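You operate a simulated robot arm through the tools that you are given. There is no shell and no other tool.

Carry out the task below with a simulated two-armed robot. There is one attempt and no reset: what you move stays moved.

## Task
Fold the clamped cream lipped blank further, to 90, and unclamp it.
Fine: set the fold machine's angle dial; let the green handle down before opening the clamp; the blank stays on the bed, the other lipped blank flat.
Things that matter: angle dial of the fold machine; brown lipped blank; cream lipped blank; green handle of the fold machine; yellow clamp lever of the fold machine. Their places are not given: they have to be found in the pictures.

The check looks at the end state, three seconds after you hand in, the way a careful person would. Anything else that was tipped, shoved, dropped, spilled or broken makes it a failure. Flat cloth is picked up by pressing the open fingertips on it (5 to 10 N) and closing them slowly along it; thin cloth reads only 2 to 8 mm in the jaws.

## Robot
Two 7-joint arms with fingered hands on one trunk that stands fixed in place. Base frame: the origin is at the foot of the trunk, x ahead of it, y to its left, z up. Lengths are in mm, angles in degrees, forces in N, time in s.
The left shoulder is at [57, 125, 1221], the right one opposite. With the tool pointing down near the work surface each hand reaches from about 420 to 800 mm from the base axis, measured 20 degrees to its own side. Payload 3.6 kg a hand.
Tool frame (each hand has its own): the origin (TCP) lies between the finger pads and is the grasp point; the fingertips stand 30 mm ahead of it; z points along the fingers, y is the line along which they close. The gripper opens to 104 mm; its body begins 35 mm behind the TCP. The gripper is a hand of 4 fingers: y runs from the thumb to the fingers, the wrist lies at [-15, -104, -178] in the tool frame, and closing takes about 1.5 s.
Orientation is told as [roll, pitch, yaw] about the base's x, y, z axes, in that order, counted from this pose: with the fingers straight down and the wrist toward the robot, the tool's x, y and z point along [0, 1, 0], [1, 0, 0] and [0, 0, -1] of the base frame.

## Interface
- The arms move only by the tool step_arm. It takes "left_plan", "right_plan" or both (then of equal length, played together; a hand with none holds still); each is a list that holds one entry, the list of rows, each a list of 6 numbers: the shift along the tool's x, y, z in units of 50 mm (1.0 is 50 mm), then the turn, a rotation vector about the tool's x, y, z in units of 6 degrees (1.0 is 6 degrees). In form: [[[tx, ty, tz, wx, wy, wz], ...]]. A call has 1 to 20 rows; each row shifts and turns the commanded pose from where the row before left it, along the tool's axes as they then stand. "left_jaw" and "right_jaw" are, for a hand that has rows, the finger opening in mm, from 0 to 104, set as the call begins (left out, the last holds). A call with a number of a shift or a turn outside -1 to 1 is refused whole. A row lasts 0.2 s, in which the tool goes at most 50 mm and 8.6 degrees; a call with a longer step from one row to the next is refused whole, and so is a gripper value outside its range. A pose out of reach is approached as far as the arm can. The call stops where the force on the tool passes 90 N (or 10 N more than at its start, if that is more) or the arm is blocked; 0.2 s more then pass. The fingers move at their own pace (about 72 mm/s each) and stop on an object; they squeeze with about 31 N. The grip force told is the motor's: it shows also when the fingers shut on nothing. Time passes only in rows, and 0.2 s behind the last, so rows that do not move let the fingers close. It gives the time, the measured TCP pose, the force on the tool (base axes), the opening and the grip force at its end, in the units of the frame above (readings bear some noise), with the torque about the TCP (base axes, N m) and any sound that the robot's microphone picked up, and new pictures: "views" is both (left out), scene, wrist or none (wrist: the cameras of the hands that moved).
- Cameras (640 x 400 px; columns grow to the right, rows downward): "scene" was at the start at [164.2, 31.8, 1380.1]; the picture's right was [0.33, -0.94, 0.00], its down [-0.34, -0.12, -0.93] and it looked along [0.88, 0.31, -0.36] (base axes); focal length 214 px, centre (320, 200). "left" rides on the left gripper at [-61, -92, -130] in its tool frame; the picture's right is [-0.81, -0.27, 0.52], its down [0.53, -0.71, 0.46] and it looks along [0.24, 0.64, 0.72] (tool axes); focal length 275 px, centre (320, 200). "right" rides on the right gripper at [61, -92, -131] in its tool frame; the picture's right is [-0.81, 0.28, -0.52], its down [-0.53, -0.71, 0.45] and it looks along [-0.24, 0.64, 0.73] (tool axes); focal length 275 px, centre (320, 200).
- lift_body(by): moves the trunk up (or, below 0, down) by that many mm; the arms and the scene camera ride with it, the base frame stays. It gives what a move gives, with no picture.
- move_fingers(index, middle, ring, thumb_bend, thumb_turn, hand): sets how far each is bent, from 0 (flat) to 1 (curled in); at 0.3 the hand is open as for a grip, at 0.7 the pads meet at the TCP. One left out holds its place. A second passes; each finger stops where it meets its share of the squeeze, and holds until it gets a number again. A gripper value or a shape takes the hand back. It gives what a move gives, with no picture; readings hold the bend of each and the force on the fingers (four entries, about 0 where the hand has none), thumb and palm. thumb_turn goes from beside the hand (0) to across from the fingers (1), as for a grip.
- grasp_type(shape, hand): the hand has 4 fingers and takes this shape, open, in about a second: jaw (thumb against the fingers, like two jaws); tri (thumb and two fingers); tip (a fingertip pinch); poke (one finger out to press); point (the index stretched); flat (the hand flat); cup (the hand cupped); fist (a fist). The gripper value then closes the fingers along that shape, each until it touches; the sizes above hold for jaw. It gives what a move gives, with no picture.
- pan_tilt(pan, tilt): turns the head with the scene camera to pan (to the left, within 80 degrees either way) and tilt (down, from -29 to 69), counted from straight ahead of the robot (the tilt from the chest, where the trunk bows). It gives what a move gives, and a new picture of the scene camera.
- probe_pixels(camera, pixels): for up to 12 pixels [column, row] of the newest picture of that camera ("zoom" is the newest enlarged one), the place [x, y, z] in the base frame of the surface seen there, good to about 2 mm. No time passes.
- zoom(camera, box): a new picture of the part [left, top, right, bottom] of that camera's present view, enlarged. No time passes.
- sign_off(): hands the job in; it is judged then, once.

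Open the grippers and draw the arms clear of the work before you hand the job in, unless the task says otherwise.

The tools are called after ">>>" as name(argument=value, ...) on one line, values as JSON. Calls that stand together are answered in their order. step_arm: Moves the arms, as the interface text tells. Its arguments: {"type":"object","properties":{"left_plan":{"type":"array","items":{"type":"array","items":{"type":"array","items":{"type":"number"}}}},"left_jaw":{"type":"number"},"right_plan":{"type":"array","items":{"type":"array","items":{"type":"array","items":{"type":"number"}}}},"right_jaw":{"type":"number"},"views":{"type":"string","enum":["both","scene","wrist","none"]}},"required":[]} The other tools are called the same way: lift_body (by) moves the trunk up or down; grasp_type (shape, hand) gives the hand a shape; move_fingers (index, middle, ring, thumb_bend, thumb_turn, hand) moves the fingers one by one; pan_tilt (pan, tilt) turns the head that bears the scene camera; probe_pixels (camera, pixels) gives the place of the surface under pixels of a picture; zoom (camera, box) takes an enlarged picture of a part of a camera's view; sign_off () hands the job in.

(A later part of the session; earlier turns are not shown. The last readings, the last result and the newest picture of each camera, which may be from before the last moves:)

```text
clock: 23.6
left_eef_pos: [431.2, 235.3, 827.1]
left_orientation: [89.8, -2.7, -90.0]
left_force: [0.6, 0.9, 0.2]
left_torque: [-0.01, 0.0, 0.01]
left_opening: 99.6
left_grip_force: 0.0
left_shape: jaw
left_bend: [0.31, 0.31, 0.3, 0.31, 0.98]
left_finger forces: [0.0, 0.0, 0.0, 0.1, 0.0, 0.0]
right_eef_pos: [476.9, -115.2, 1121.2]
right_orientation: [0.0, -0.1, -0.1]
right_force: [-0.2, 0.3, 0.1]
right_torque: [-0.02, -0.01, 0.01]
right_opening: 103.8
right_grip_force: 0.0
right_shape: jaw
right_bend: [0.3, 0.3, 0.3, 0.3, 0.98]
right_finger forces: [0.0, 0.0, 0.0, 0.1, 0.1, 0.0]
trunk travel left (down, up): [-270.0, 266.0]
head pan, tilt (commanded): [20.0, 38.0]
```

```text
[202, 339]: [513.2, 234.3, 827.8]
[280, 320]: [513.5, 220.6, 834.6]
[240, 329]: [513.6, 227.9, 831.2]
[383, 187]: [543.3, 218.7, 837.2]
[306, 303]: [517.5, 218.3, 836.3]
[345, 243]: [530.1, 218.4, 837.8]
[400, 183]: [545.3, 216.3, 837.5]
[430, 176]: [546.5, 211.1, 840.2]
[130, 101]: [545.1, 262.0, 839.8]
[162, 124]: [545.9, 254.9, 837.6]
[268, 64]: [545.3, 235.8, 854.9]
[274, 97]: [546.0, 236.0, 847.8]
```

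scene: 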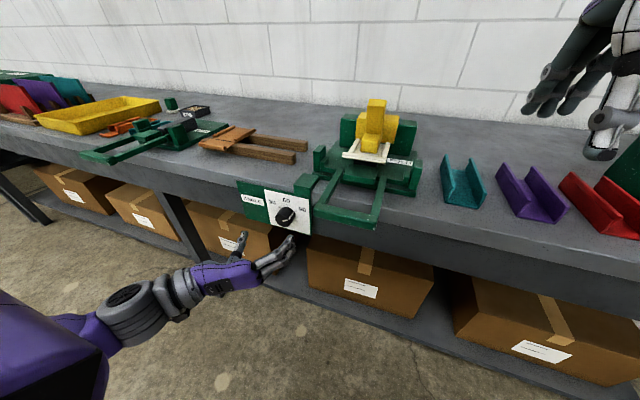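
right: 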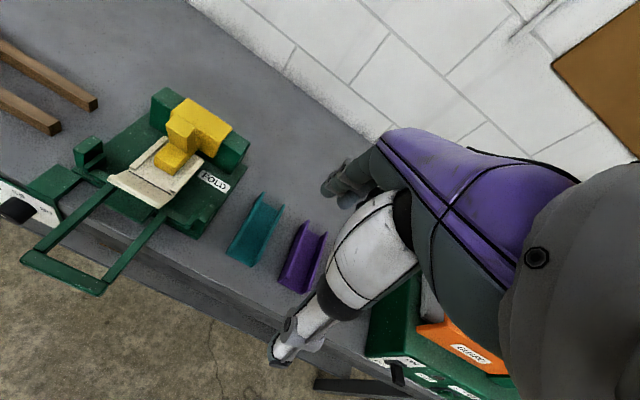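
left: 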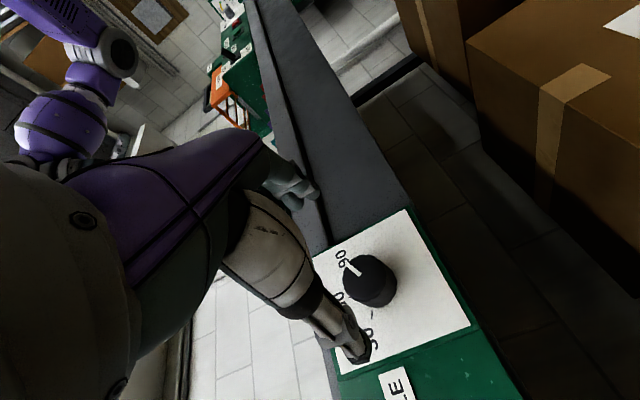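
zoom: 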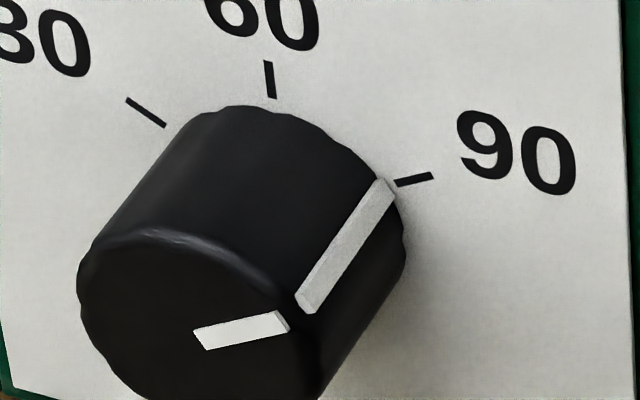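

The side mark sits about 2° short of the 90 tick (I turned 117.6° of the 120°). I regrip the knob and add the missing 2.4°, then release and back off.

>>> step_arm(left_plan=[[[-0.02, -0.01, 0.5, 0, 0, 0], [0, 0, 0.5, 0, 0, 0], [0, 0, 0.5, 0, 0, 0], [0, 0, 0, 0, 0, 0]]], left_jaw=100, views="none")

>>> step_arm(left_plan=[[[0, 0, 0, 0, 0, 0], [0, 0, 0, 0, 0, 0], [0, 0, 0, 0, 0, 0], [0, 0, 0, 0, 0, 0], [0, 0, 0, 0, 0, 0], [0, 0, 0, 0, 0, 0], [0, 0, 0, 0, 0, 0], [0, 0, 0, 0, 0, 0], [0, 0, 0, 0, 0, 0.42], [0, 0, 0, 0, 0, 0], [0, 0, 0, 0, 0, 0]]], left_jaw=10, views="none")

>>> step_arm(left_plan=[[[0, 0, 0, 0, 0, 0], [0, 0, 0, 0, 0, 0], [0, 0, 0, 0, 0, 0], [0, 0, 0, 0, 0, 0], [0, 0, 0, 0, 0, 0], [0, 0, 0, 0, 0, 0], [0, 0, -0.5, 0, 0, 0], [0, 0, -0.6, 0, 0, 0], [0, 0, -0.4, 0, 0, 0], [0, 0, 0, 0, 0, 0]]], left_jaw=100, views="both")

>>> zoom(camera="scene", box=[280, 206, 300, 219])

```text
clock: 24.6
left_eef_pos: [505.4, 237.6, 825.3]
left_orientation: [89.9, -2.7, -90.0]
left_force: [-0.2, -0.2, -0.7]
left_torque: [0.01, -0.01, 0.01]
left_opening: 99.5
left_grip_force: 0.0
left_shape: jaw
left_bend: [0.31, 0.31, 0.3, 0.31, 0.98]
left_finger forces: [0.1, 0.0, 0.0, 0.1, 0.1, 0.0]
right_eef_pos: [477.9, -116.1, 1120.2]
right_orientation: [0.0, -0.1, 0.1]
right_force: [-0.4, -0.4, -0.4]
right_torque: [0.0, 0.0, -0.04]
right_opening: 103.9
right_grip_force: 0.1
right_shape: jaw
right_bend: [0.3, 0.3, 0.3, 0.3, 0.98]
right_finger forces: [0.1, 0.0, 0.0, 0.0, 0.0, 0.1]
trunk travel left (down, up): [-270.0, 266.0]
head pan, tilt (commanded): [20.0, 38.0]
```

```text
clock: 27.0
left_eef_pos: [506.7, 236.9, 824.2]
left_orientation: [89.7, -0.1, -90.0]
left_force: [-2.5, 5.1, 4.3]
left_torque: [-0.12, -0.07, 0.07]
left_opening: 30.9
left_grip_force: 30.9
left_shape: jaw
left_bend: [0.74, 0.53, 0.57, 0.74, 1.0]
left_finger forces: [16.1, 9.5, 0.0, 0.0, 29.7, 0.0]
right_eef_pos: [476.3, -115.5, 1120.6]
right_orientation: [-0.1, -0.1, 0.0]
right_force: [0.6, 0.2, -0.4]
right_torque: [0.0, -0.01, 0.01]
right_opening: 103.9
right_grip_force: 0.0
right_shape: jaw
right_bend: [0.3, 0.3, 0.3, 0.3, 0.98]
right_finger forces: [0.0, 0.0, 0.0, 0.1, 0.0, 0.0]
trunk travel left (down, up): [-270.0, 266.0]
head pan, tilt (commanded): [20.0, 38.0]
```

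```text
clock: 29.2
left_eef_pos: [430.6, 236.1, 825.9]
left_orientation: [89.9, -0.2, -90.0]
left_force: [-0.3, -0.1, 0.4]
left_torque: [-0.03, -0.02, 0.0]
left_opening: 99.7
left_grip_force: 0.1
left_shape: jaw
left_bend: [0.31, 0.31, 0.3, 0.31, 0.98]
left_finger forces: [0.0, 0.1, 0.0, 0.0, 0.1, 0.0]
right_eef_pos: [476.7, -116.1, 1120.5]
right_orientation: [0.1, 0.0, 0.1]
right_force: [0.5, 0.2, -0.3]
right_torque: [-0.01, 0.04, 0.01]
right_opening: 103.7
right_grip_force: 0.0
right_shape: jaw
right_bend: [0.3, 0.3, 0.3, 0.3, 0.98]
right_finger forces: [0.0, 0.0, 0.0, 0.1, 0.0, 0.1]
trunk travel left (down, up): [-270.0, 266.0]
head pan, tilt (commanded): [20.0, 38.0]
```

scene: 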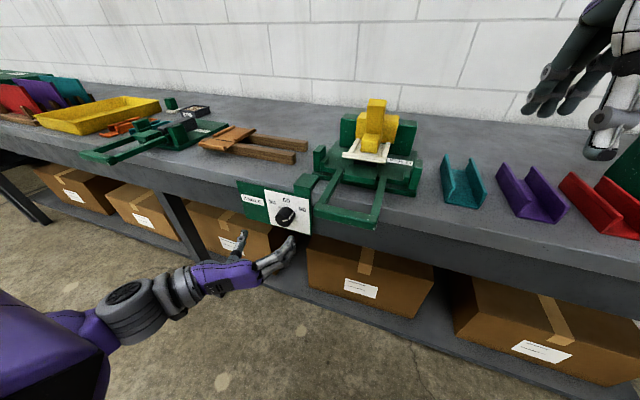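
left: 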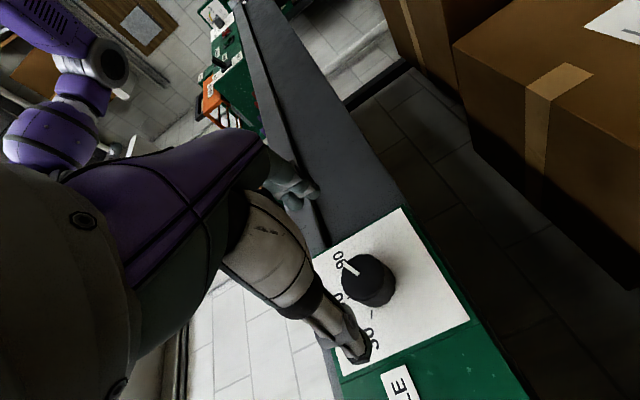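

```text
16.00 times, centred on (290, 212) of scene
```

zoom: 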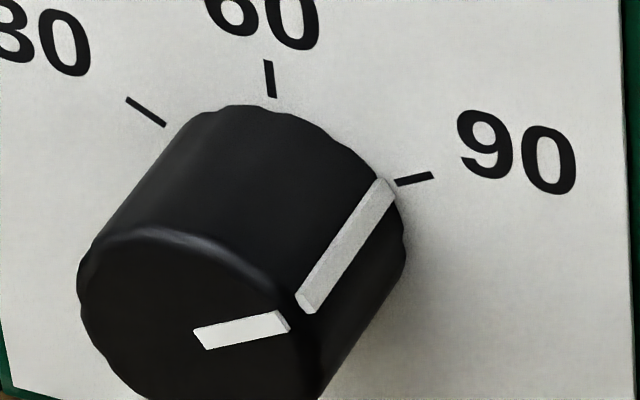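

The picture is unchanged, so the knob is resting in its 90 position (mark in line with the 90 tick). Next I measure the green handle bar and clear the left hand to the side before raising the trunk.

>>> step_arm(left_plan=[[[0, -0.8, -0.2, 0, 0, 0], [0, -0.8, -0.2, 0, 0, 0], [0, 0, 0, 0, 0, 0]]], views="none")

>>> lift_body(by=180)

>>> step_arm(left_plan=[[[0, 0, 0, 0, 0, -1], [0, 0, 0, 0, 0, -1], [0, 0, 0, 0, 0, -1], [0, 0, 0, 0, 0, -1], [0, 0, 0, 0, 0, -1], [0, 0, 0, 0, 0, -1], [0, 0, 0, 0, 0, -1], [0, 0, 0, 0, 0, -1], [0, 0, 0, 0, 0, -1], [0, 0, 0, 0, 0, -1], [0, 0, 0, 0, 0, -1], [0, 0, 0, 0, 0, -1], [0, 0, 0, 0, 0, -1], [0, 0, 0, 0, 0, -1], [0, 0, 0, 0, 0, -1], [0, 0, 0, 0, 0, 0]]], views="both")

>>> pan_tilt(pan=5, tilt=50)

```text
clock: 30.0
left_eef_pos: [412.7, 318.8, 823.5]
left_orientation: [89.8, -0.1, -90.0]
left_force: [-0.5, 0.0, 0.4]
left_torque: [0.04, -0.01, 0.0]
left_opening: 99.8
left_grip_force: 0.1
left_shape: jaw
left_bend: [0.31, 0.31, 0.3, 0.31, 0.98]
left_finger forces: [0.0, 0.0, 0.0, 0.1, 0.0, 0.1]
right_eef_pos: [477.2, -115.9, 1120.6]
right_orientation: [0.0, -0.1, 0.0]
right_force: [-0.6, -0.5, 0.0]
right_torque: [-0.03, 0.02, -0.02]
right_opening: 103.7
right_grip_force: 0.0
right_shape: jaw
right_bend: [0.3, 0.3, 0.3, 0.3, 0.98]
right_finger forces: [0.1, 0.0, 0.0, 0.0, 0.1, 0.1]
trunk travel left (down, up): [-270.0, 266.0]
head pan, tilt (commanded): [20.0, 38.0]
```

```text
clock: 32.0
left_eef_pos: [412.9, 314.8, 1004.7]
left_orientation: [89.7, -0.1, -90.0]
left_force: [0.7, -0.1, 0.1]
left_torque: [-0.02, 0.0, 0.01]
left_opening: 99.8
left_grip_force: 0.0
left_shape: jaw
left_bend: [0.31, 0.31, 0.3, 0.31, 0.98]
left_finger forces: [0.1, 0.0, 0.1, 0.1, 0.0, 0.0]
right_eef_pos: [477.6, -115.6, 1299.7]
right_orientation: [0.0, 0.1, 0.0]
right_force: [-0.3, -0.3, -0.7]
right_torque: [0.04, 0.02, 0.0]
right_opening: 103.7
right_grip_force: 0.0
right_shape: jaw
right_bend: [0.3, 0.3, 0.3, 0.3, 0.98]
right_finger forces: [0.0, 0.1, 0.0, 0.0, 0.0, 0.0]
trunk travel left (down, up): [-450.0, 86.0]
head pan, tilt (commanded): [20.0, 38.0]
```

```text
clock: 35.4
left_eef_pos: [413.4, 314.9, 1005.3]
left_orientation: [-49.1, -89.7, 49.1]
left_force: [0.9, 0.1, 0.2]
left_torque: [0.03, -0.03, -0.05]
left_opening: 99.6
left_grip_force: 0.1
left_shape: jaw
left_bend: [0.31, 0.31, 0.3, 0.31, 0.98]
left_finger forces: [0.0, 0.0, 0.0, 0.0, 0.0, 0.1]
right_eef_pos: [476.3, -115.7, 1300.6]
right_orientation: [0.0, -0.1, 0.0]
right_force: [0.1, 0.2, -0.1]
right_torque: [-0.02, 0.0, -0.02]
right_opening: 103.4
right_grip_force: 0.0
right_shape: jaw
right_bend: [0.3, 0.3, 0.3, 0.3, 0.98]
right_finger forces: [0.0, 0.1, 0.0, 0.0, 0.0, 0.0]
trunk travel left (down, up): [-450.0, 86.0]
head pan, tilt (commanded): [20.0, 38.0]
```

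scene: 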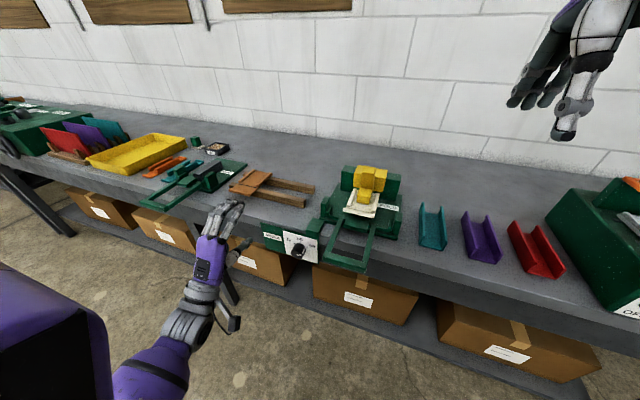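
left: 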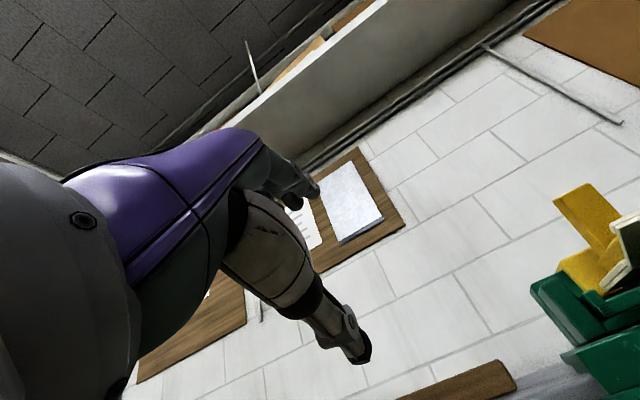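

```text
clock: 36.1
left_eef_pos: [412.4, 314.9, 1004.9]
left_orientation: [-37.0, -89.7, 37.0]
left_force: [-0.2, 0.3, -0.4]
left_torque: [-0.01, -0.02, 0.05]
left_opening: 99.8
left_grip_force: 0.2
left_shape: jaw
left_bend: [0.31, 0.31, 0.3, 0.31, 0.98]
left_finger forces: [0.0, 0.0, 0.0, 0.0, 0.0, 0.1]
right_eef_pos: [477.3, -115.0, 1300.2]
right_orientation: [0.0, -0.1, 0.0]
right_force: [0.1, 0.6, 0.0]
right_torque: [0.0, 0.02, 0.03]
right_opening: 103.8
right_grip_force: 0.0
right_shape: jaw
right_bend: [0.3, 0.3, 0.3, 0.3, 0.98]
right_finger forces: [0.1, 0.1, 0.0, 0.1, 0.1, 0.0]
trunk travel left (down, up): [-450.0, 86.0]
head pan, tilt (commanded): [5.0, 50.0]
```

scene: 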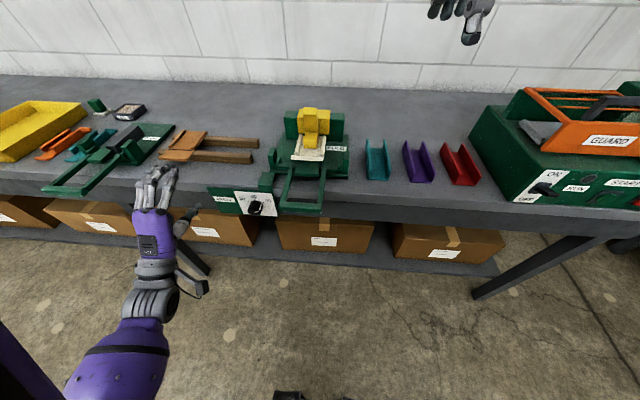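

The handle bar is at about (300,205). I zoom in on it and probe its faces.

>>> zoom(camera="scene", box=[255, 135, 359, 220])

```text
4.71 times, centred on (307, 178) of scene
```

zoom: 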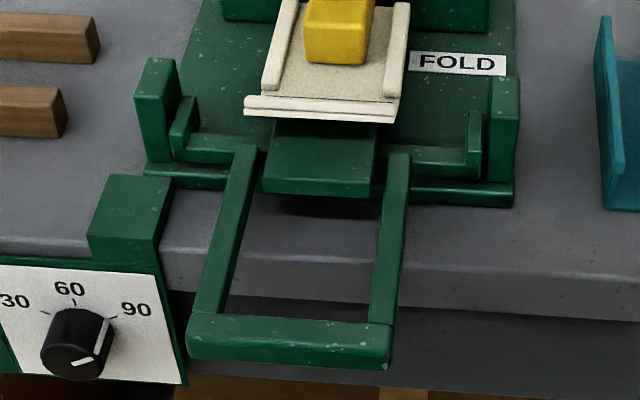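

>>> probe_pixels(camera="zoom", pixels=[[290, 320], [290, 333], [290, 350], [290, 360], [195, 320], [385, 330], [200, 345], [380, 365], [210, 305], [250, 155], [390, 310], [400, 160]])

>>> probe_pixels(camera="zoom", pixels=[[320, 190], [320, 180], [320, 140], [270, 180], [375, 185], [222, 150], [440, 160], [185, 140], [475, 150], [155, 80], [505, 95], [300, 85]])

```text
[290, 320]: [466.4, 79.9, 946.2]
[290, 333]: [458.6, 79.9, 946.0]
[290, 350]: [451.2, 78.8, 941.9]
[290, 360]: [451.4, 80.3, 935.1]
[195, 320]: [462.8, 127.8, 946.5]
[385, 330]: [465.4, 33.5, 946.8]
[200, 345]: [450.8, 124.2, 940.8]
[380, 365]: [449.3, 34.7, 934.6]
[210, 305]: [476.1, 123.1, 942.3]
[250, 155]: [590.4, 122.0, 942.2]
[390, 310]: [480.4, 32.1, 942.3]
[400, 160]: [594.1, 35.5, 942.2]
```

```text
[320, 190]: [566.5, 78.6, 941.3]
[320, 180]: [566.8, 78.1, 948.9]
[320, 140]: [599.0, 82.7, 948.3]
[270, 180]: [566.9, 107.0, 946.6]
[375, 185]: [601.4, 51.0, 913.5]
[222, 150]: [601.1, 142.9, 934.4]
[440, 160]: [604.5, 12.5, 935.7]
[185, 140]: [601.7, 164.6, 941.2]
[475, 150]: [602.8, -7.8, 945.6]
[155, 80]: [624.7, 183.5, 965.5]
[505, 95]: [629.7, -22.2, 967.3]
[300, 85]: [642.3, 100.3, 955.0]
```

Bar: x 450–472, z 925–946, y 25–133, so its centre is about (461, 80, 935); the hinge line is near x≈631, z≈950. I move the open left hand in front of the bar at x≈400.

>>> step_arm(left_plan=[[[-0.2, 0, -0.12, 0, 0, 0], [-0.75, -0.23, -0.12, 0, 0, 0], [-0.75, -0.23, 0, 0, 0, 0], [-0.75, -0.23, 0, 0, 0, 0], [-0.75, -0.23, 0, 0, 0, 0], [-0.75, -0.23, 0, 0, 0, 0], [-0.75, -0.23, 0, 0, 0, 0], [0, 0, 0, 0, 0, 0], [0, 0, 0, 0, 0, 0]]], left_jaw=100, views="both")

```text
clock: 38.1
left_eef_pos: [394.2, 93.5, 924.8]
left_orientation: [82.6, -84.7, -84.9]
left_force: [-0.8, -0.7, 0.7]
left_torque: [0.01, -0.03, -0.01]
left_opening: 99.9
left_grip_force: 0.1
left_shape: jaw
left_bend: [0.31, 0.31, 0.3, 0.31, 0.98]
left_finger forces: [0.0, 0.0, 0.0, 0.0, 0.0, 0.0]
right_eef_pos: [477.4, -114.7, 1301.2]
right_orientation: [-0.1, -0.1, 0.1]
right_force: [0.5, -0.6, 0.5]
right_torque: [-0.01, -0.03, 0.04]
right_opening: 103.6
right_grip_force: 0.1
right_shape: jaw
right_bend: [0.3, 0.3, 0.3, 0.3, 0.98]
right_finger forces: [0.0, 0.0, 0.0, 0.1, 0.1, 0.0]
trunk travel left (down, up): [-450.0, 86.0]
head pan, tilt (commanded): [5.0, 50.0]
```

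scene: 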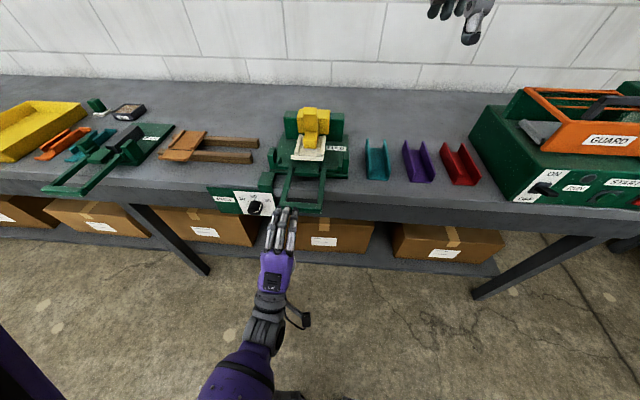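
left: 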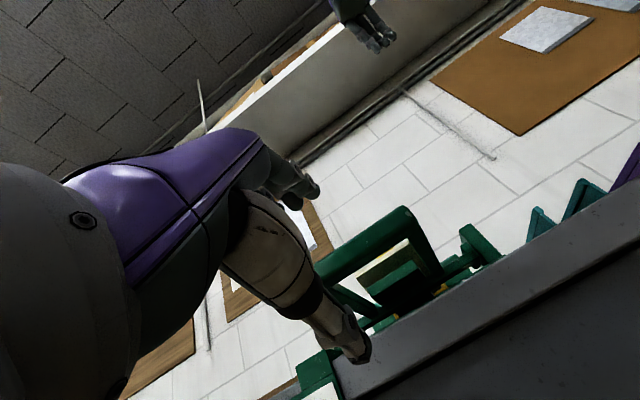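

The measured pose is slightly off the command (y 93, roll about 5°). I hold a moment to see whether it settles.

>>> step_arm(left_plan=[[[0, 0, 0, 0, 0, 0], [0, 0, 0, 0, 0, 0], [0, 0, 0, 0, 0, 0]]], views="none")

```text
clock: 39.0
left_eef_pos: [394.7, 92.3, 926.2]
left_orientation: [84.7, -84.7, -87.1]
left_force: [0.3, 0.8, 0.4]
left_torque: [0.0, -0.01, -0.02]
left_opening: 99.9
left_grip_force: 0.1
left_shape: jaw
left_bend: [0.31, 0.31, 0.3, 0.31, 0.98]
left_finger forces: [0.0, 0.0, 0.0, 0.0, 0.0, 0.1]
right_eef_pos: [477.0, -115.5, 1300.1]
right_orientation: [0.0, -0.1, -0.1]
right_force: [-0.4, -0.3, -0.5]
right_torque: [0.01, -0.01, -0.02]
right_opening: 103.5
right_grip_force: 0.0
right_shape: jaw
right_bend: [0.3, 0.3, 0.3, 0.3, 0.98]
right_finger forces: [0.1, 0.0, 0.0, 0.0, 0.0, 0.0]
trunk travel left (down, up): [-450.0, 86.0]
head pan, tilt (commanded): [5.0, 50.0]
```

The arm stops slightly short here, probably a wrist limit near the body; 5° of roll is tolerable. I move forward while correcting y to 80 and z to 935, where the arm is more extended.

>>> step_arm(left_plan=[[[-0.1, 0.08, 0.3, 0, 0.2, -0.4], [-0.1, 0.08, 0.3, 0, 0.2, -0.4], [0, 0, 0, 0, 0, 0], [0, 0, 0, 0, 0, 0]]], left_jaw=104, views="both")

```text
clock: 39.5
left_eef_pos: [406.9, 94.7, 918.8]
left_orientation: [73.6, -84.7, -75.6]
left_force: [-0.8, 0.0, -0.2]
left_torque: [-0.01, -0.03, 0.03]
left_opening: 103.9
left_grip_force: 0.2
left_shape: jaw
left_bend: [0.3, 0.3, 0.3, 0.3, 0.98]
left_finger forces: [0.0, 0.1, 0.1, 0.0, 0.0, 0.1]
right_eef_pos: [477.9, -116.1, 1300.6]
right_orientation: [0.0, 0.0, 0.1]
right_force: [-0.2, 0.3, 0.6]
right_torque: [-0.02, 0.01, 0.0]
right_opening: 103.8
right_grip_force: 0.1
right_shape: jaw
right_bend: [0.3, 0.3, 0.3, 0.3, 0.98]
right_finger forces: [0.1, 0.1, 0.1, 0.0, 0.0, 0.0]
trunk travel left (down, up): [-450.0, 86.0]
head pan, tilt (commanded): [5.0, 50.0]
stopped in row 2 (left hand): the arm was blocked; the commanded pose is now the measured one
```

scene: 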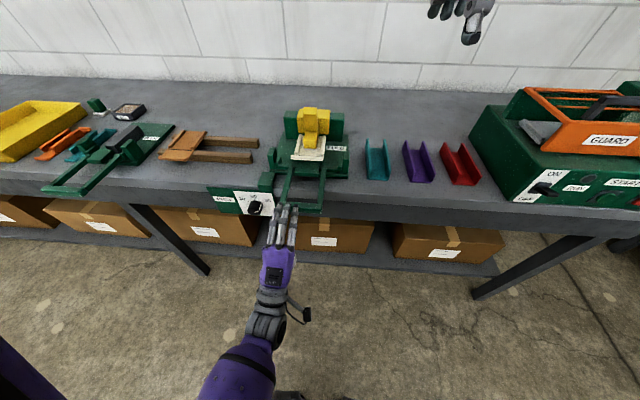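
left: 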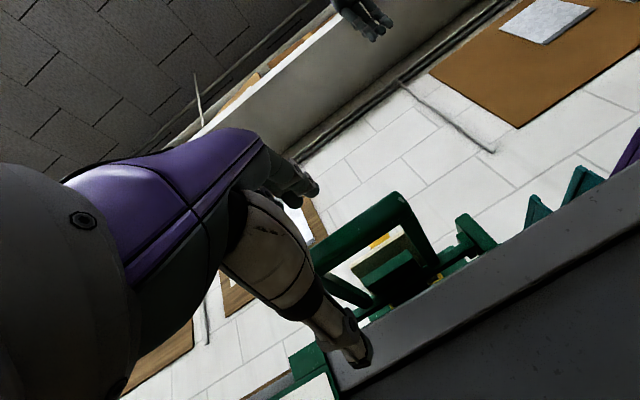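

The arm is at a joint limit in this low, close pose. I raise the trunk 86 mm so the shoulder is farther from the wrist, then pitch the hand to a forward-down angle which the arm reaches more easily.

>>> lift_body(by=86)

>>> step_arm(left_plan=[[[0, 0, 0, 1, 0, 0], [0, 0, 0, 1, 0, 0], [0, 0, 0, 1, 0, 0], [0, 0, 0, 1, 0, 0], [0, 0, 0, 1, 0, 0], [0, 0, 0, 0, 0, 0], [0, 0, 0, 0, 0, 0]]], left_jaw=104, views="both")

```text
clock: 40.7
left_eef_pos: [407.9, 96.6, 1004.7]
left_orientation: [76.6, -84.2, -78.3]
left_force: [-0.3, 0.5, 0.9]
left_torque: [-0.01, -0.02, 0.01]
left_opening: 103.7
left_grip_force: 0.2
left_shape: jaw
left_bend: [0.3, 0.3, 0.3, 0.3, 0.98]
left_finger forces: [0.1, 0.1, 0.0, 0.0, 0.0, 0.1]
right_eef_pos: [477.6, -115.7, 1385.8]
right_orientation: [0.0, 0.0, 0.0]
right_force: [0.7, 0.9, 0.4]
right_torque: [0.01, 0.01, 0.02]
right_opening: 103.7
right_grip_force: 0.0
right_shape: jaw
right_bend: [0.3, 0.3, 0.3, 0.3, 0.98]
right_finger forces: [0.0, 0.0, 0.1, 0.0, 0.1, 0.0]
trunk travel left (down, up): [-536.0, 0.0]
head pan, tilt (commanded): [5.0, 50.0]
```

```text
clock: 42.5
left_eef_pos: [416.8, 129.1, 1005.3]
left_orientation: [24.0, -57.6, -22.9]
left_force: [-0.6, 0.7, 0.5]
left_torque: [0.01, -0.05, 0.02]
left_opening: 104.0
left_grip_force: 0.1
left_shape: jaw
left_bend: [0.3, 0.3, 0.3, 0.3, 0.98]
left_finger forces: [0.1, 0.1, 0.1, 0.1, 0.0, 0.0]
right_eef_pos: [477.4, -115.3, 1386.4]
right_orientation: [-0.1, -0.2, 0.0]
right_force: [0.2, -1.0, 0.5]
right_torque: [-0.01, 0.02, 0.0]
right_opening: 103.7
right_grip_force: 0.0
right_shape: jaw
right_bend: [0.3, 0.3, 0.3, 0.3, 0.98]
right_finger forces: [0.0, 0.1, 0.0, 0.1, 0.0, 0.0]
trunk travel left (down, up): [-536.0, 0.0]
head pan, tilt (commanded): [5.0, 50.0]
stopped in row 7 (left hand): the arm was blocked; the commanded pose is now the measured one
```

scene: 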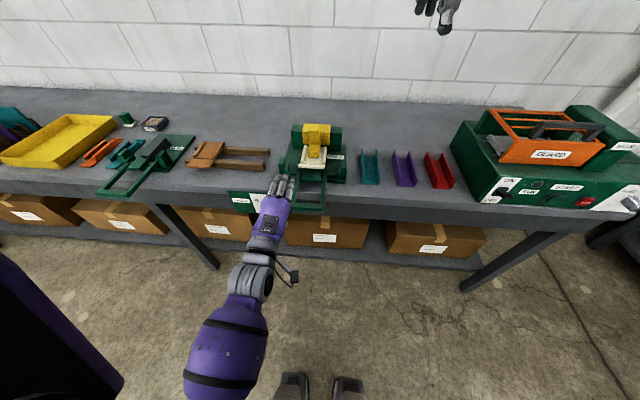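
left: 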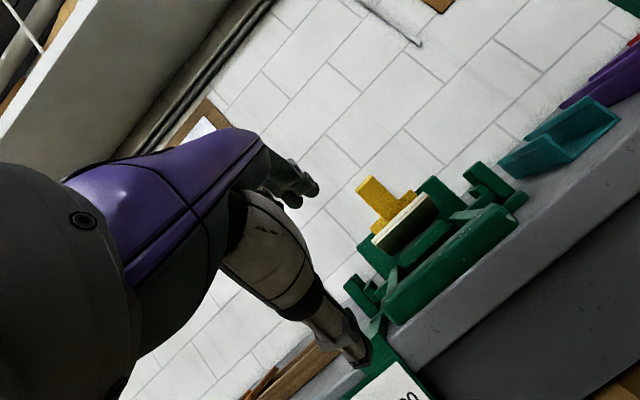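

The arm drifted to (417,129,1005) at its joint limit. I back out to a comfortable pose: raise the hand and return it to fingers-down, from which I'll re-approach.

>>> step_arm(left_plan=[[[0.11, 0.42, -0.25, 0, -1, 0], [0.11, 0.42, -0.25, 0, -1, 0], [0.05, 0.42, -0.25, 0, -1, 0], [0.0, 0.42, -0.25, 0, -1, 0], [0, 0, 0, 0.96, 0, 0], [0, 0, 0, 0.96, 0, 0], [0, 0, 0, 0.96, 0, 0], [0, 0, 0, 0.96, 0, 0], [0, 0, 0, 0.96, 0, 0], [0, 0, 0, 0.96, 0, 0], [0, 0, 0, 0.96, 0, 0], [0, 0, 0, 0.96, 0, 0], [0, 0, 0, 0.96, 0, 0], [0, 0, 0, 0.96, 0, 0], [0, 0, 0, 0, 0, -0.95], [0, 0, 0, 0, 0, -0.95], [0, 0, 0, 0, 0, -0.95], [0, 0, 0, 0, 0, -0.95], [0, 0, 0, 0, 0, 0]]], left_jaw=104, views="both")

```text
clock: 46.5
left_eef_pos: [417.0, 126.8, 1103.5]
left_orientation: [-0.1, 0.1, -0.2]
left_force: [1.2, 0.6, 0.6]
left_torque: [-0.02, -0.03, 0.0]
left_opening: 104.0
left_grip_force: 0.0
left_shape: jaw
left_bend: [0.3, 0.3, 0.3, 0.3, 0.98]
left_finger forces: [0.0, 0.0, 0.0, 0.0, 0.1, 0.0]
right_eef_pos: [477.2, -115.7, 1386.1]
right_orientation: [0.0, -0.1, 0.0]
right_force: [0.1, 0.1, -0.3]
right_torque: [0.03, 0.02, -0.03]
right_opening: 103.7
right_grip_force: 0.1
right_shape: jaw
right_bend: [0.3, 0.3, 0.3, 0.3, 0.98]
right_finger forces: [0.0, 0.0, 0.1, 0.1, 0.0, 0.1]
trunk travel left (down, up): [-536.0, 0.0]
head pan, tilt (commanded): [5.0, 50.0]
```

scene: 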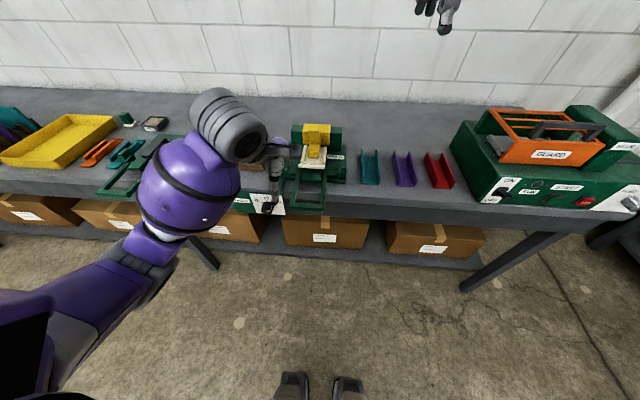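
left: 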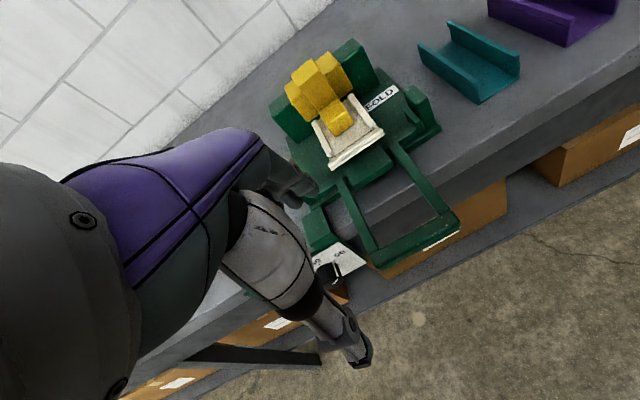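

Now the hand is cleanly fingers-down at (417,127,1103). I move it to y≈80 and pitch it 45° forward to test that the arm can hold this orientation.

>>> step_arm(left_plan=[[[-0.32, 0, 0, 0, 0, 0], [-0.32, 0, 0, 0, 0, 0], [-0.3, 0, 0, 0, 0, 0], [0, 0, 0, -0.94, 0, 0], [0, 0, 0, -0.94, 0, 0], [0, 0, 0, -0.94, 0, 0], [0, 0, 0, -0.94, 0, 0], [0, 0, 0, -0.94, 0, 0], [0, 0, 0, -0.94, 0, 0], [0, 0, 0, -0.94, 0, 0], [0, 0, 0, -0.94, 0, 0], [0, 0, 0, 0, 0, 0], [0, 0, 0, 0, 0, 0]]], left_jaw=104, views="both")

```text
clock: 49.3
left_eef_pos: [416.1, 81.0, 1102.9]
left_orientation: [0.0, -45.0, -0.2]
left_force: [0.0, -0.6, -0.3]
left_torque: [-0.04, 0.01, -0.02]
left_opening: 103.8
left_grip_force: 0.0
left_shape: jaw
left_bend: [0.3, 0.3, 0.3, 0.3, 0.98]
left_finger forces: [0.0, 0.0, 0.0, 0.1, 0.0, 0.0]
right_eef_pos: [477.2, -116.4, 1386.1]
right_orientation: [0.0, -0.1, 0.1]
right_force: [0.5, 0.6, 0.4]
right_torque: [0.0, 0.01, 0.02]
right_opening: 103.4
right_grip_force: 0.0
right_shape: jaw
right_bend: [0.3, 0.3, 0.3, 0.3, 0.98]
right_finger forces: [0.0, 0.0, 0.0, 0.0, 0.0, 0.0]
trunk travel left (down, up): [-536.0, 0.0]
head pan, tilt (commanded): [5.0, 50.0]
```

scene: 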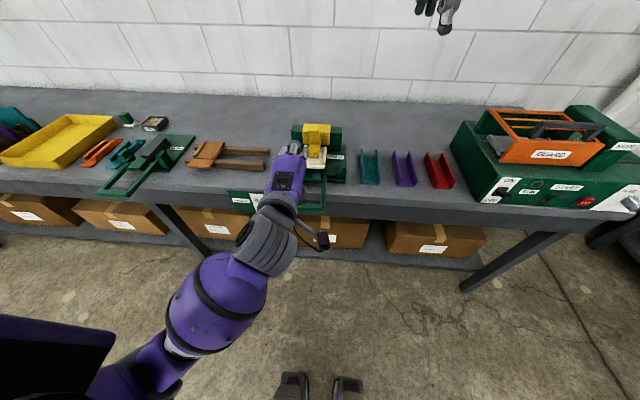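
left: 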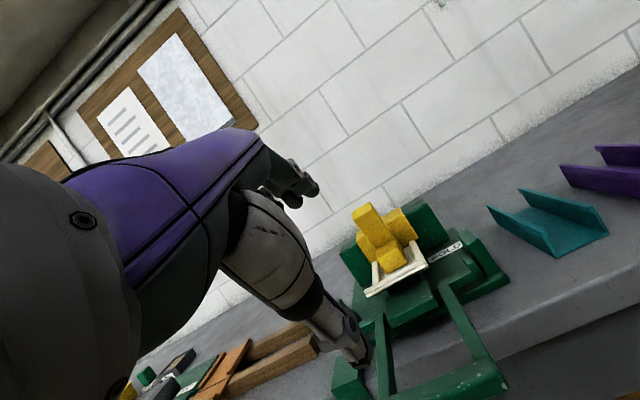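

The pose is exact at pitch -45. I test pitching on to -75 while still high above the bar.

>>> step_arm(left_plan=[[[0, 0, 0, -1, 0, 0], [0, 0, 0, -1, 0, 0], [0, 0, 0, -1, 0, 0], [0, 0, 0, -1, 0, 0], [0, 0, 0, -1, 0, 0], [0, 0, 0, 0, 0, 0], [0, 0, 0, 0, 0, 0]]], left_jaw=104, views="scene")

```text
clock: 50.9
left_eef_pos: [417.2, 80.6, 1103.3]
left_orientation: [-0.4, -74.7, 0.2]
left_force: [-0.4, 0.0, -0.3]
left_torque: [0.02, -0.03, 0.02]
left_opening: 103.6
left_grip_force: 0.0
left_shape: jaw
left_bend: [0.3, 0.3, 0.3, 0.3, 0.97]
left_finger forces: [0.0, 0.0, 0.0, 0.2, 0.0, 0.1]
right_eef_pos: [477.5, -116.4, 1385.7]
right_orientation: [0.0, 0.0, 0.0]
right_force: [0.4, -0.3, -0.1]
right_torque: [0.01, 0.0, 0.0]
right_opening: 103.6
right_grip_force: 0.1
right_shape: jaw
right_bend: [0.3, 0.3, 0.3, 0.3, 0.98]
right_finger forces: [0.0, 0.0, 0.0, 0.0, 0.1, 0.0]
trunk travel left (down, up): [-536.0, 0.0]
head pan, tilt (commanded): [5.0, 50.0]
```

scene: 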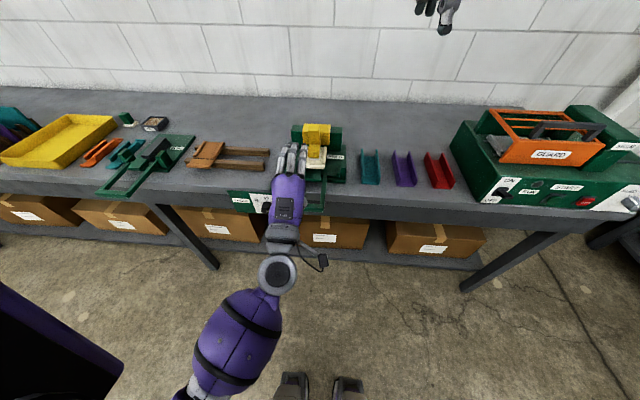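

That works too. I lower the open hand at pitch -75 in front of the bar, to about (403,80,951).

>>> step_arm(left_plan=[[[0, -0.6, 0.04, 0, 0, 0], [0, -0.6, 0.1, 0, 0, 0], [0, -0.6, 0.12, 0, 0, 0], [0, -0.6, 0.12, 0, 0, 0], [0, -0.6, 0.12, 0, 0, 0], [0, 0, 0, 0, 0, 0], [0, 0, 0, 0, 0, 0]]], left_jaw=104, views="both")

```text
clock: 52.5
left_eef_pos: [403.0, 80.1, 953.1]
left_orientation: [-0.1, -74.9, -0.1]
left_force: [-0.4, -0.5, -0.2]
left_torque: [0.03, -0.01, -0.02]
left_opening: 103.9
left_grip_force: 0.0
left_shape: jaw
left_bend: [0.3, 0.3, 0.3, 0.3, 0.97]
left_finger forces: [0.0, 0.0, 0.0, 0.1, 0.0, 0.0]
right_eef_pos: [477.8, -115.5, 1386.3]
right_orientation: [0.0, -0.2, 0.1]
right_force: [0.1, 0.9, 0.1]
right_torque: [0.03, -0.02, 0.01]
right_opening: 103.8
right_grip_force: 0.1
right_shape: jaw
right_bend: [0.3, 0.3, 0.3, 0.3, 0.98]
right_finger forces: [0.0, 0.0, 0.0, 0.1, 0.0, 0.0]
trunk travel left (down, up): [-536.0, 0.0]
head pan, tilt (commanded): [5.0, 50.0]
```

scene: 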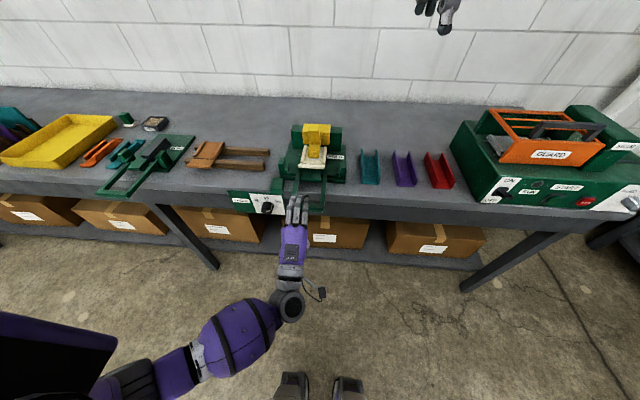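
left: 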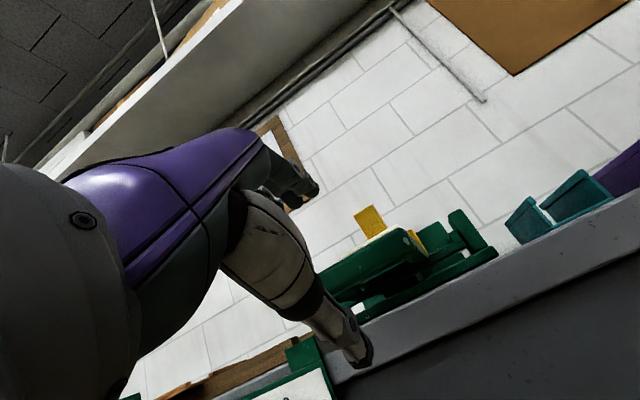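

The pose is exact and the bar sits between fingers and thumb in the left view. I advance 60 mm along the tool axis so the bar is between the pads.

>>> step_arm(left_plan=[[[0, -0.01, 0.4, 0, 0, 0], [0, -0.01, 0.4, 0, 0, 0], [0, -0.01, 0.4, 0, 0, 0], [0, 0, 0, 0, 0, 0], [0, 0, 0, 0, 0, 0]]], left_jaw=104, views="both")

>>> zoom(camera="scene", box=[250, 115, 370, 215])

```text
clock: 53.7
left_eef_pos: [459.0, 78.5, 935.2]
left_orientation: [-0.2, -74.9, -0.1]
left_force: [0.1, -0.5, -0.1]
left_torque: [0.0, 0.0, 0.01]
left_opening: 104.0
left_grip_force: 0.1
left_shape: jaw
left_bend: [0.3, 0.3, 0.3, 0.3, 0.97]
left_finger forces: [0.0, 0.0, 0.0, 0.0, 0.1, 0.0]
right_eef_pos: [477.6, -115.3, 1385.5]
right_orientation: [0.0, -0.2, 0.0]
right_force: [-0.2, 0.2, 0.4]
right_torque: [-0.02, -0.02, -0.01]
right_opening: 103.8
right_grip_force: 0.0
right_shape: jaw
right_bend: [0.3, 0.3, 0.3, 0.3, 0.98]
right_finger forces: [0.0, 0.0, 0.0, 0.1, 0.0, 0.0]
trunk travel left (down, up): [-536.0, 0.0]
head pan, tilt (commanded): [5.0, 50.0]
```

scene: 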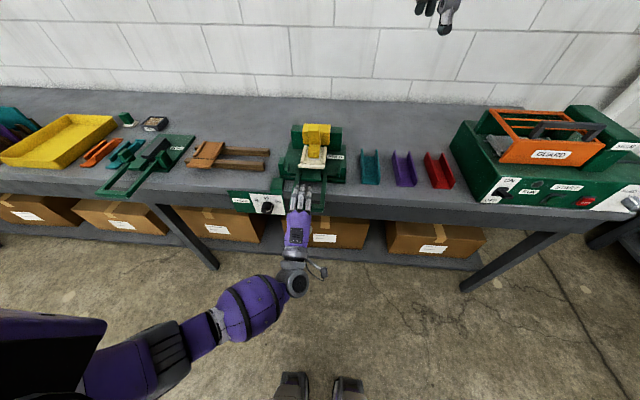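
left: 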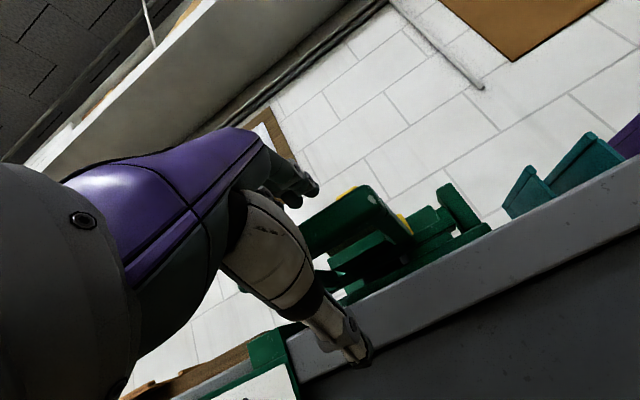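

```text
4.00 times, centred on (310, 165) of scene
```

zoom: 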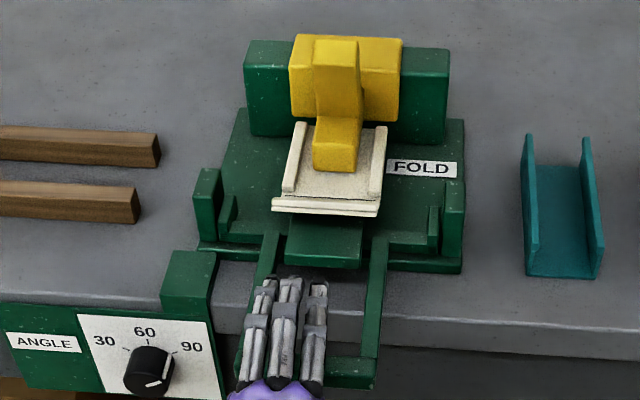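

The three fingers are offset toward the left arm of the handle (ring finger over the arm at about (258,310) in the zoom). I shift the hand 15 mm to the right so all fingers fit inside the U-opening.

>>> step_arm(left_plan=[[[-0.15, 0, 0, 0, 0, 0], [-0.15, 0, 0, 0, 0, 0], [0, 0.01, 0.02, 0, 0, 0], [0, 0, 0, 0, 0, 0]]], left_jaw=104, views="both")

>>> zoom(camera="scene", box=[250, 115, 370, 215])

```text
clock: 54.7
left_eef_pos: [460.9, 65.0, 935.5]
left_orientation: [-0.2, -74.9, -0.1]
left_force: [-0.1, -0.1, 0.5]
left_torque: [0.01, 0.0, 0.01]
left_opening: 103.5
left_grip_force: 0.1
left_shape: jaw
left_bend: [0.3, 0.3, 0.3, 0.3, 0.97]
left_finger forces: [0.0, 0.0, 0.0, 0.0, 0.1, 0.1]
right_eef_pos: [477.1, -115.4, 1386.8]
right_orientation: [0.0, 0.0, -0.1]
right_force: [-0.3, 0.1, -0.2]
right_torque: [0.01, 0.01, -0.01]
right_opening: 103.5
right_grip_force: 0.0
right_shape: jaw
right_bend: [0.3, 0.3, 0.3, 0.3, 0.98]
right_finger forces: [0.0, 0.0, 0.0, 0.1, 0.0, 0.0]
trunk travel left (down, up): [-536.0, 0.0]
head pan, tilt (commanded): [5.0, 50.0]
```

scene: 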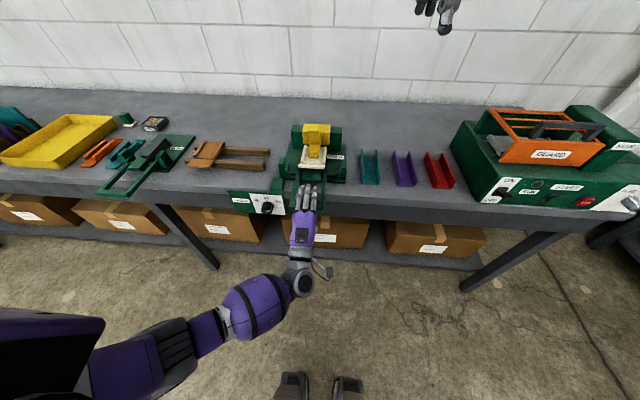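
left: 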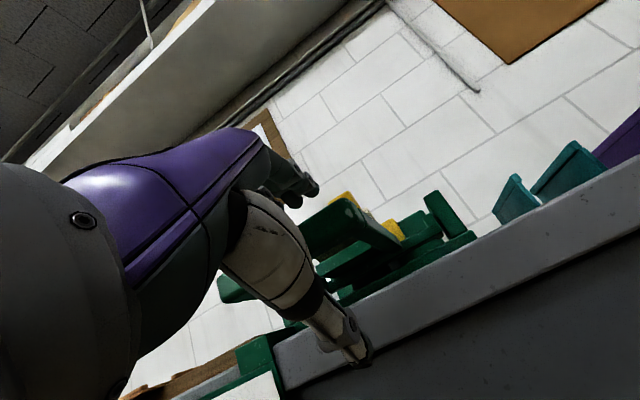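

```text
4.00 times, centred on (310, 165) of scene
```

zoom: 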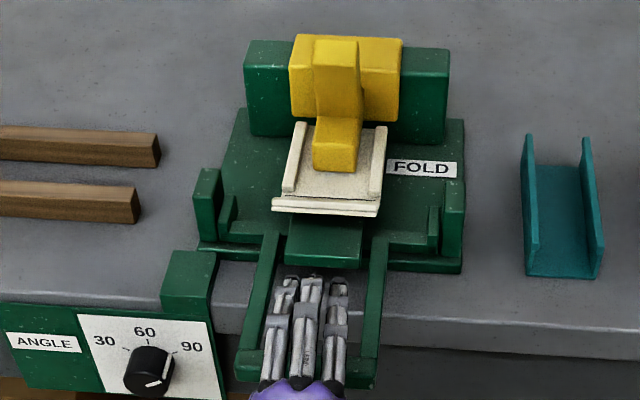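

Fingers now fit in the opening. I close them on the bar and let them settle.

>>> step_arm(left_plan=[[[0, 0, 0, 0, 0, 0], [0, 0, 0, 0, 0, 0], [0, 0, 0, 0, 0, 0], [0, 0, 0, 0, 0, 0], [0, 0, 0, 0, 0, 0], [0, 0, 0, 0, 0, 0], [0, 0, 0, 0, 0, 0], [0, 0, 0, 0, 0, 0]]], left_jaw=12, views="both")

>>> zoom(camera="scene", box=[250, 115, 370, 215])

```text
clock: 56.5
left_eef_pos: [461.1, 64.7, 935.4]
left_orientation: [-0.2, -74.9, -0.2]
left_force: [-0.6, -1.0, -0.5]
left_torque: [-0.03, 0.02, -0.02]
left_opening: 12.2
left_grip_force: 0.1
left_shape: jaw
left_bend: [0.72, 0.63, 0.62, 0.74, 1.0]
left_finger forces: [0.0, 0.1, 0.0, 0.1, 0.0, 0.0]
right_eef_pos: [476.8, -116.0, 1386.4]
right_orientation: [-0.1, 0.0, 0.0]
right_force: [0.4, -0.5, -0.2]
right_torque: [-0.02, -0.02, 0.01]
right_opening: 103.8
right_grip_force: 0.0
right_shape: jaw
right_bend: [0.3, 0.3, 0.3, 0.3, 0.98]
right_finger forces: [0.0, 0.0, 0.0, 0.0, 0.1, 0.0]
trunk travel left (down, up): [-536.0, 0.0]
head pan, tilt (commanded): [5.0, 50.0]
```

scene: 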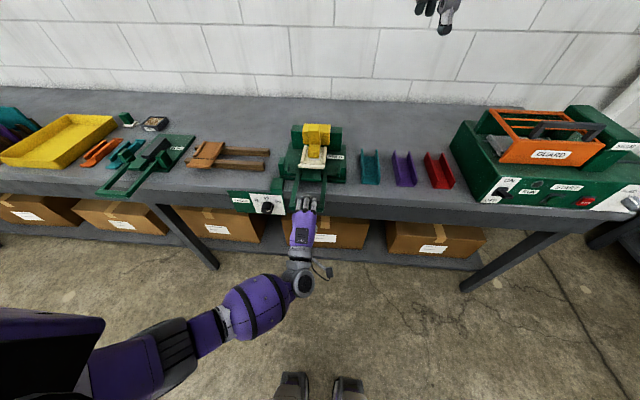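
left: 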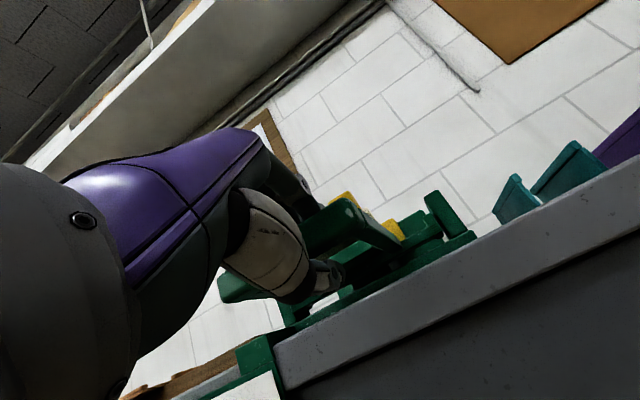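

```text
4.00 times, centred on (310, 165) of scene
```

zoom: 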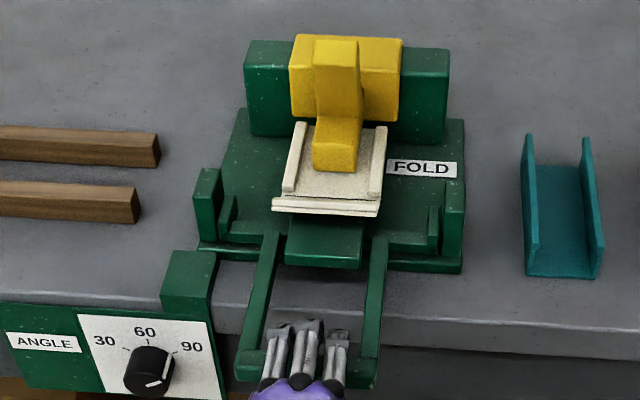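

The fingers closed to 12 mm without any contact force, so the bar may not be between the pads. I zoom in on the left camera to see.

>>> zoom(camera="left", box=[200, 150, 440, 330])

>>> zoom(camera="scene", box=[280, 170, 335, 215])

```text
2.22 times, centred on (320, 240) of left
```

zoom: 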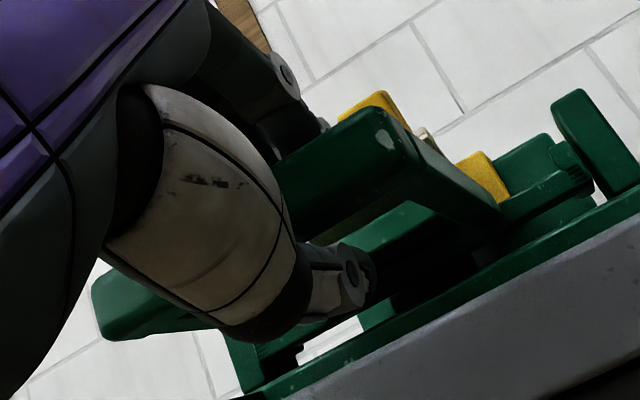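

```text
8.89 times, centred on (308, 192) of scene
```

zoom: 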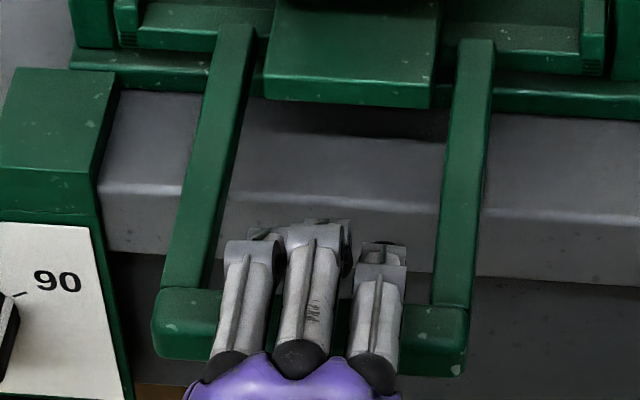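

The bar is caged: fingers wrap over the top and the thumb passes beneath it. I close further to 0 to see whether the fingers come snug on the bar.

>>> step_arm(left_plan=[[[0, 0, 0, 0, 0, 0], [0, 0, 0, 0, 0, 0], [0, 0, 0, 0, 0, 0], [0, 0, 0, 0, 0, 0]]], left_jaw=0, views="wrist")

>>> zoom(camera="left", box=[200, 150, 440, 330])

```text
clock: 57.5
left_eef_pos: [462.3, 64.1, 935.5]
left_orientation: [-0.2, -74.8, -0.1]
left_force: [10.5, -0.1, -1.9]
left_torque: [0.1, 0.09, 0.02]
left_opening: 5.0
left_grip_force: 30.9
left_shape: jaw
left_bend: [0.73, 0.7, 0.7, 0.74, 1.0]
left_finger forces: [14.0, 4.3, 3.5, 0.0, 28.3, 0.1]
right_eef_pos: [478.7, -116.6, 1386.1]
right_orientation: [0.1, 0.0, 0.0]
right_force: [-0.6, -0.1, -0.1]
right_torque: [-0.02, 0.02, -0.01]
right_opening: 103.8
right_grip_force: 0.0
right_shape: jaw
right_bend: [0.3, 0.3, 0.3, 0.3, 0.98]
right_finger forces: [0.0, 0.0, 0.1, 0.1, 0.1, 0.0]
trunk travel left (down, up): [-536.0, 0.0]
head pan, tilt (commanded): [5.0, 50.0]
```

left: 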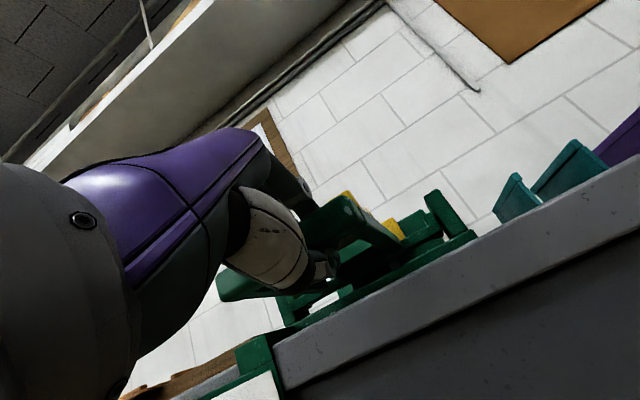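

```text
2.22 times, centred on (320, 240) of left
```

zoom: 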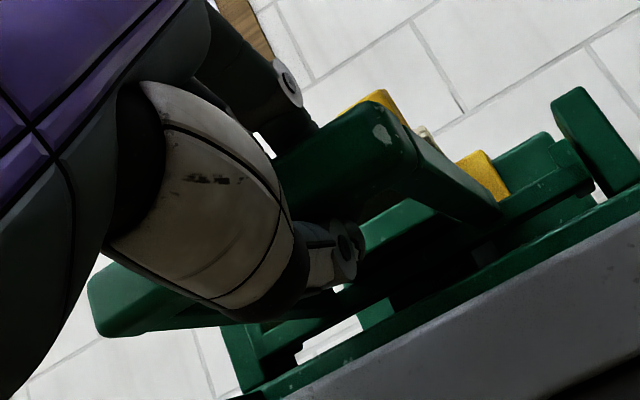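

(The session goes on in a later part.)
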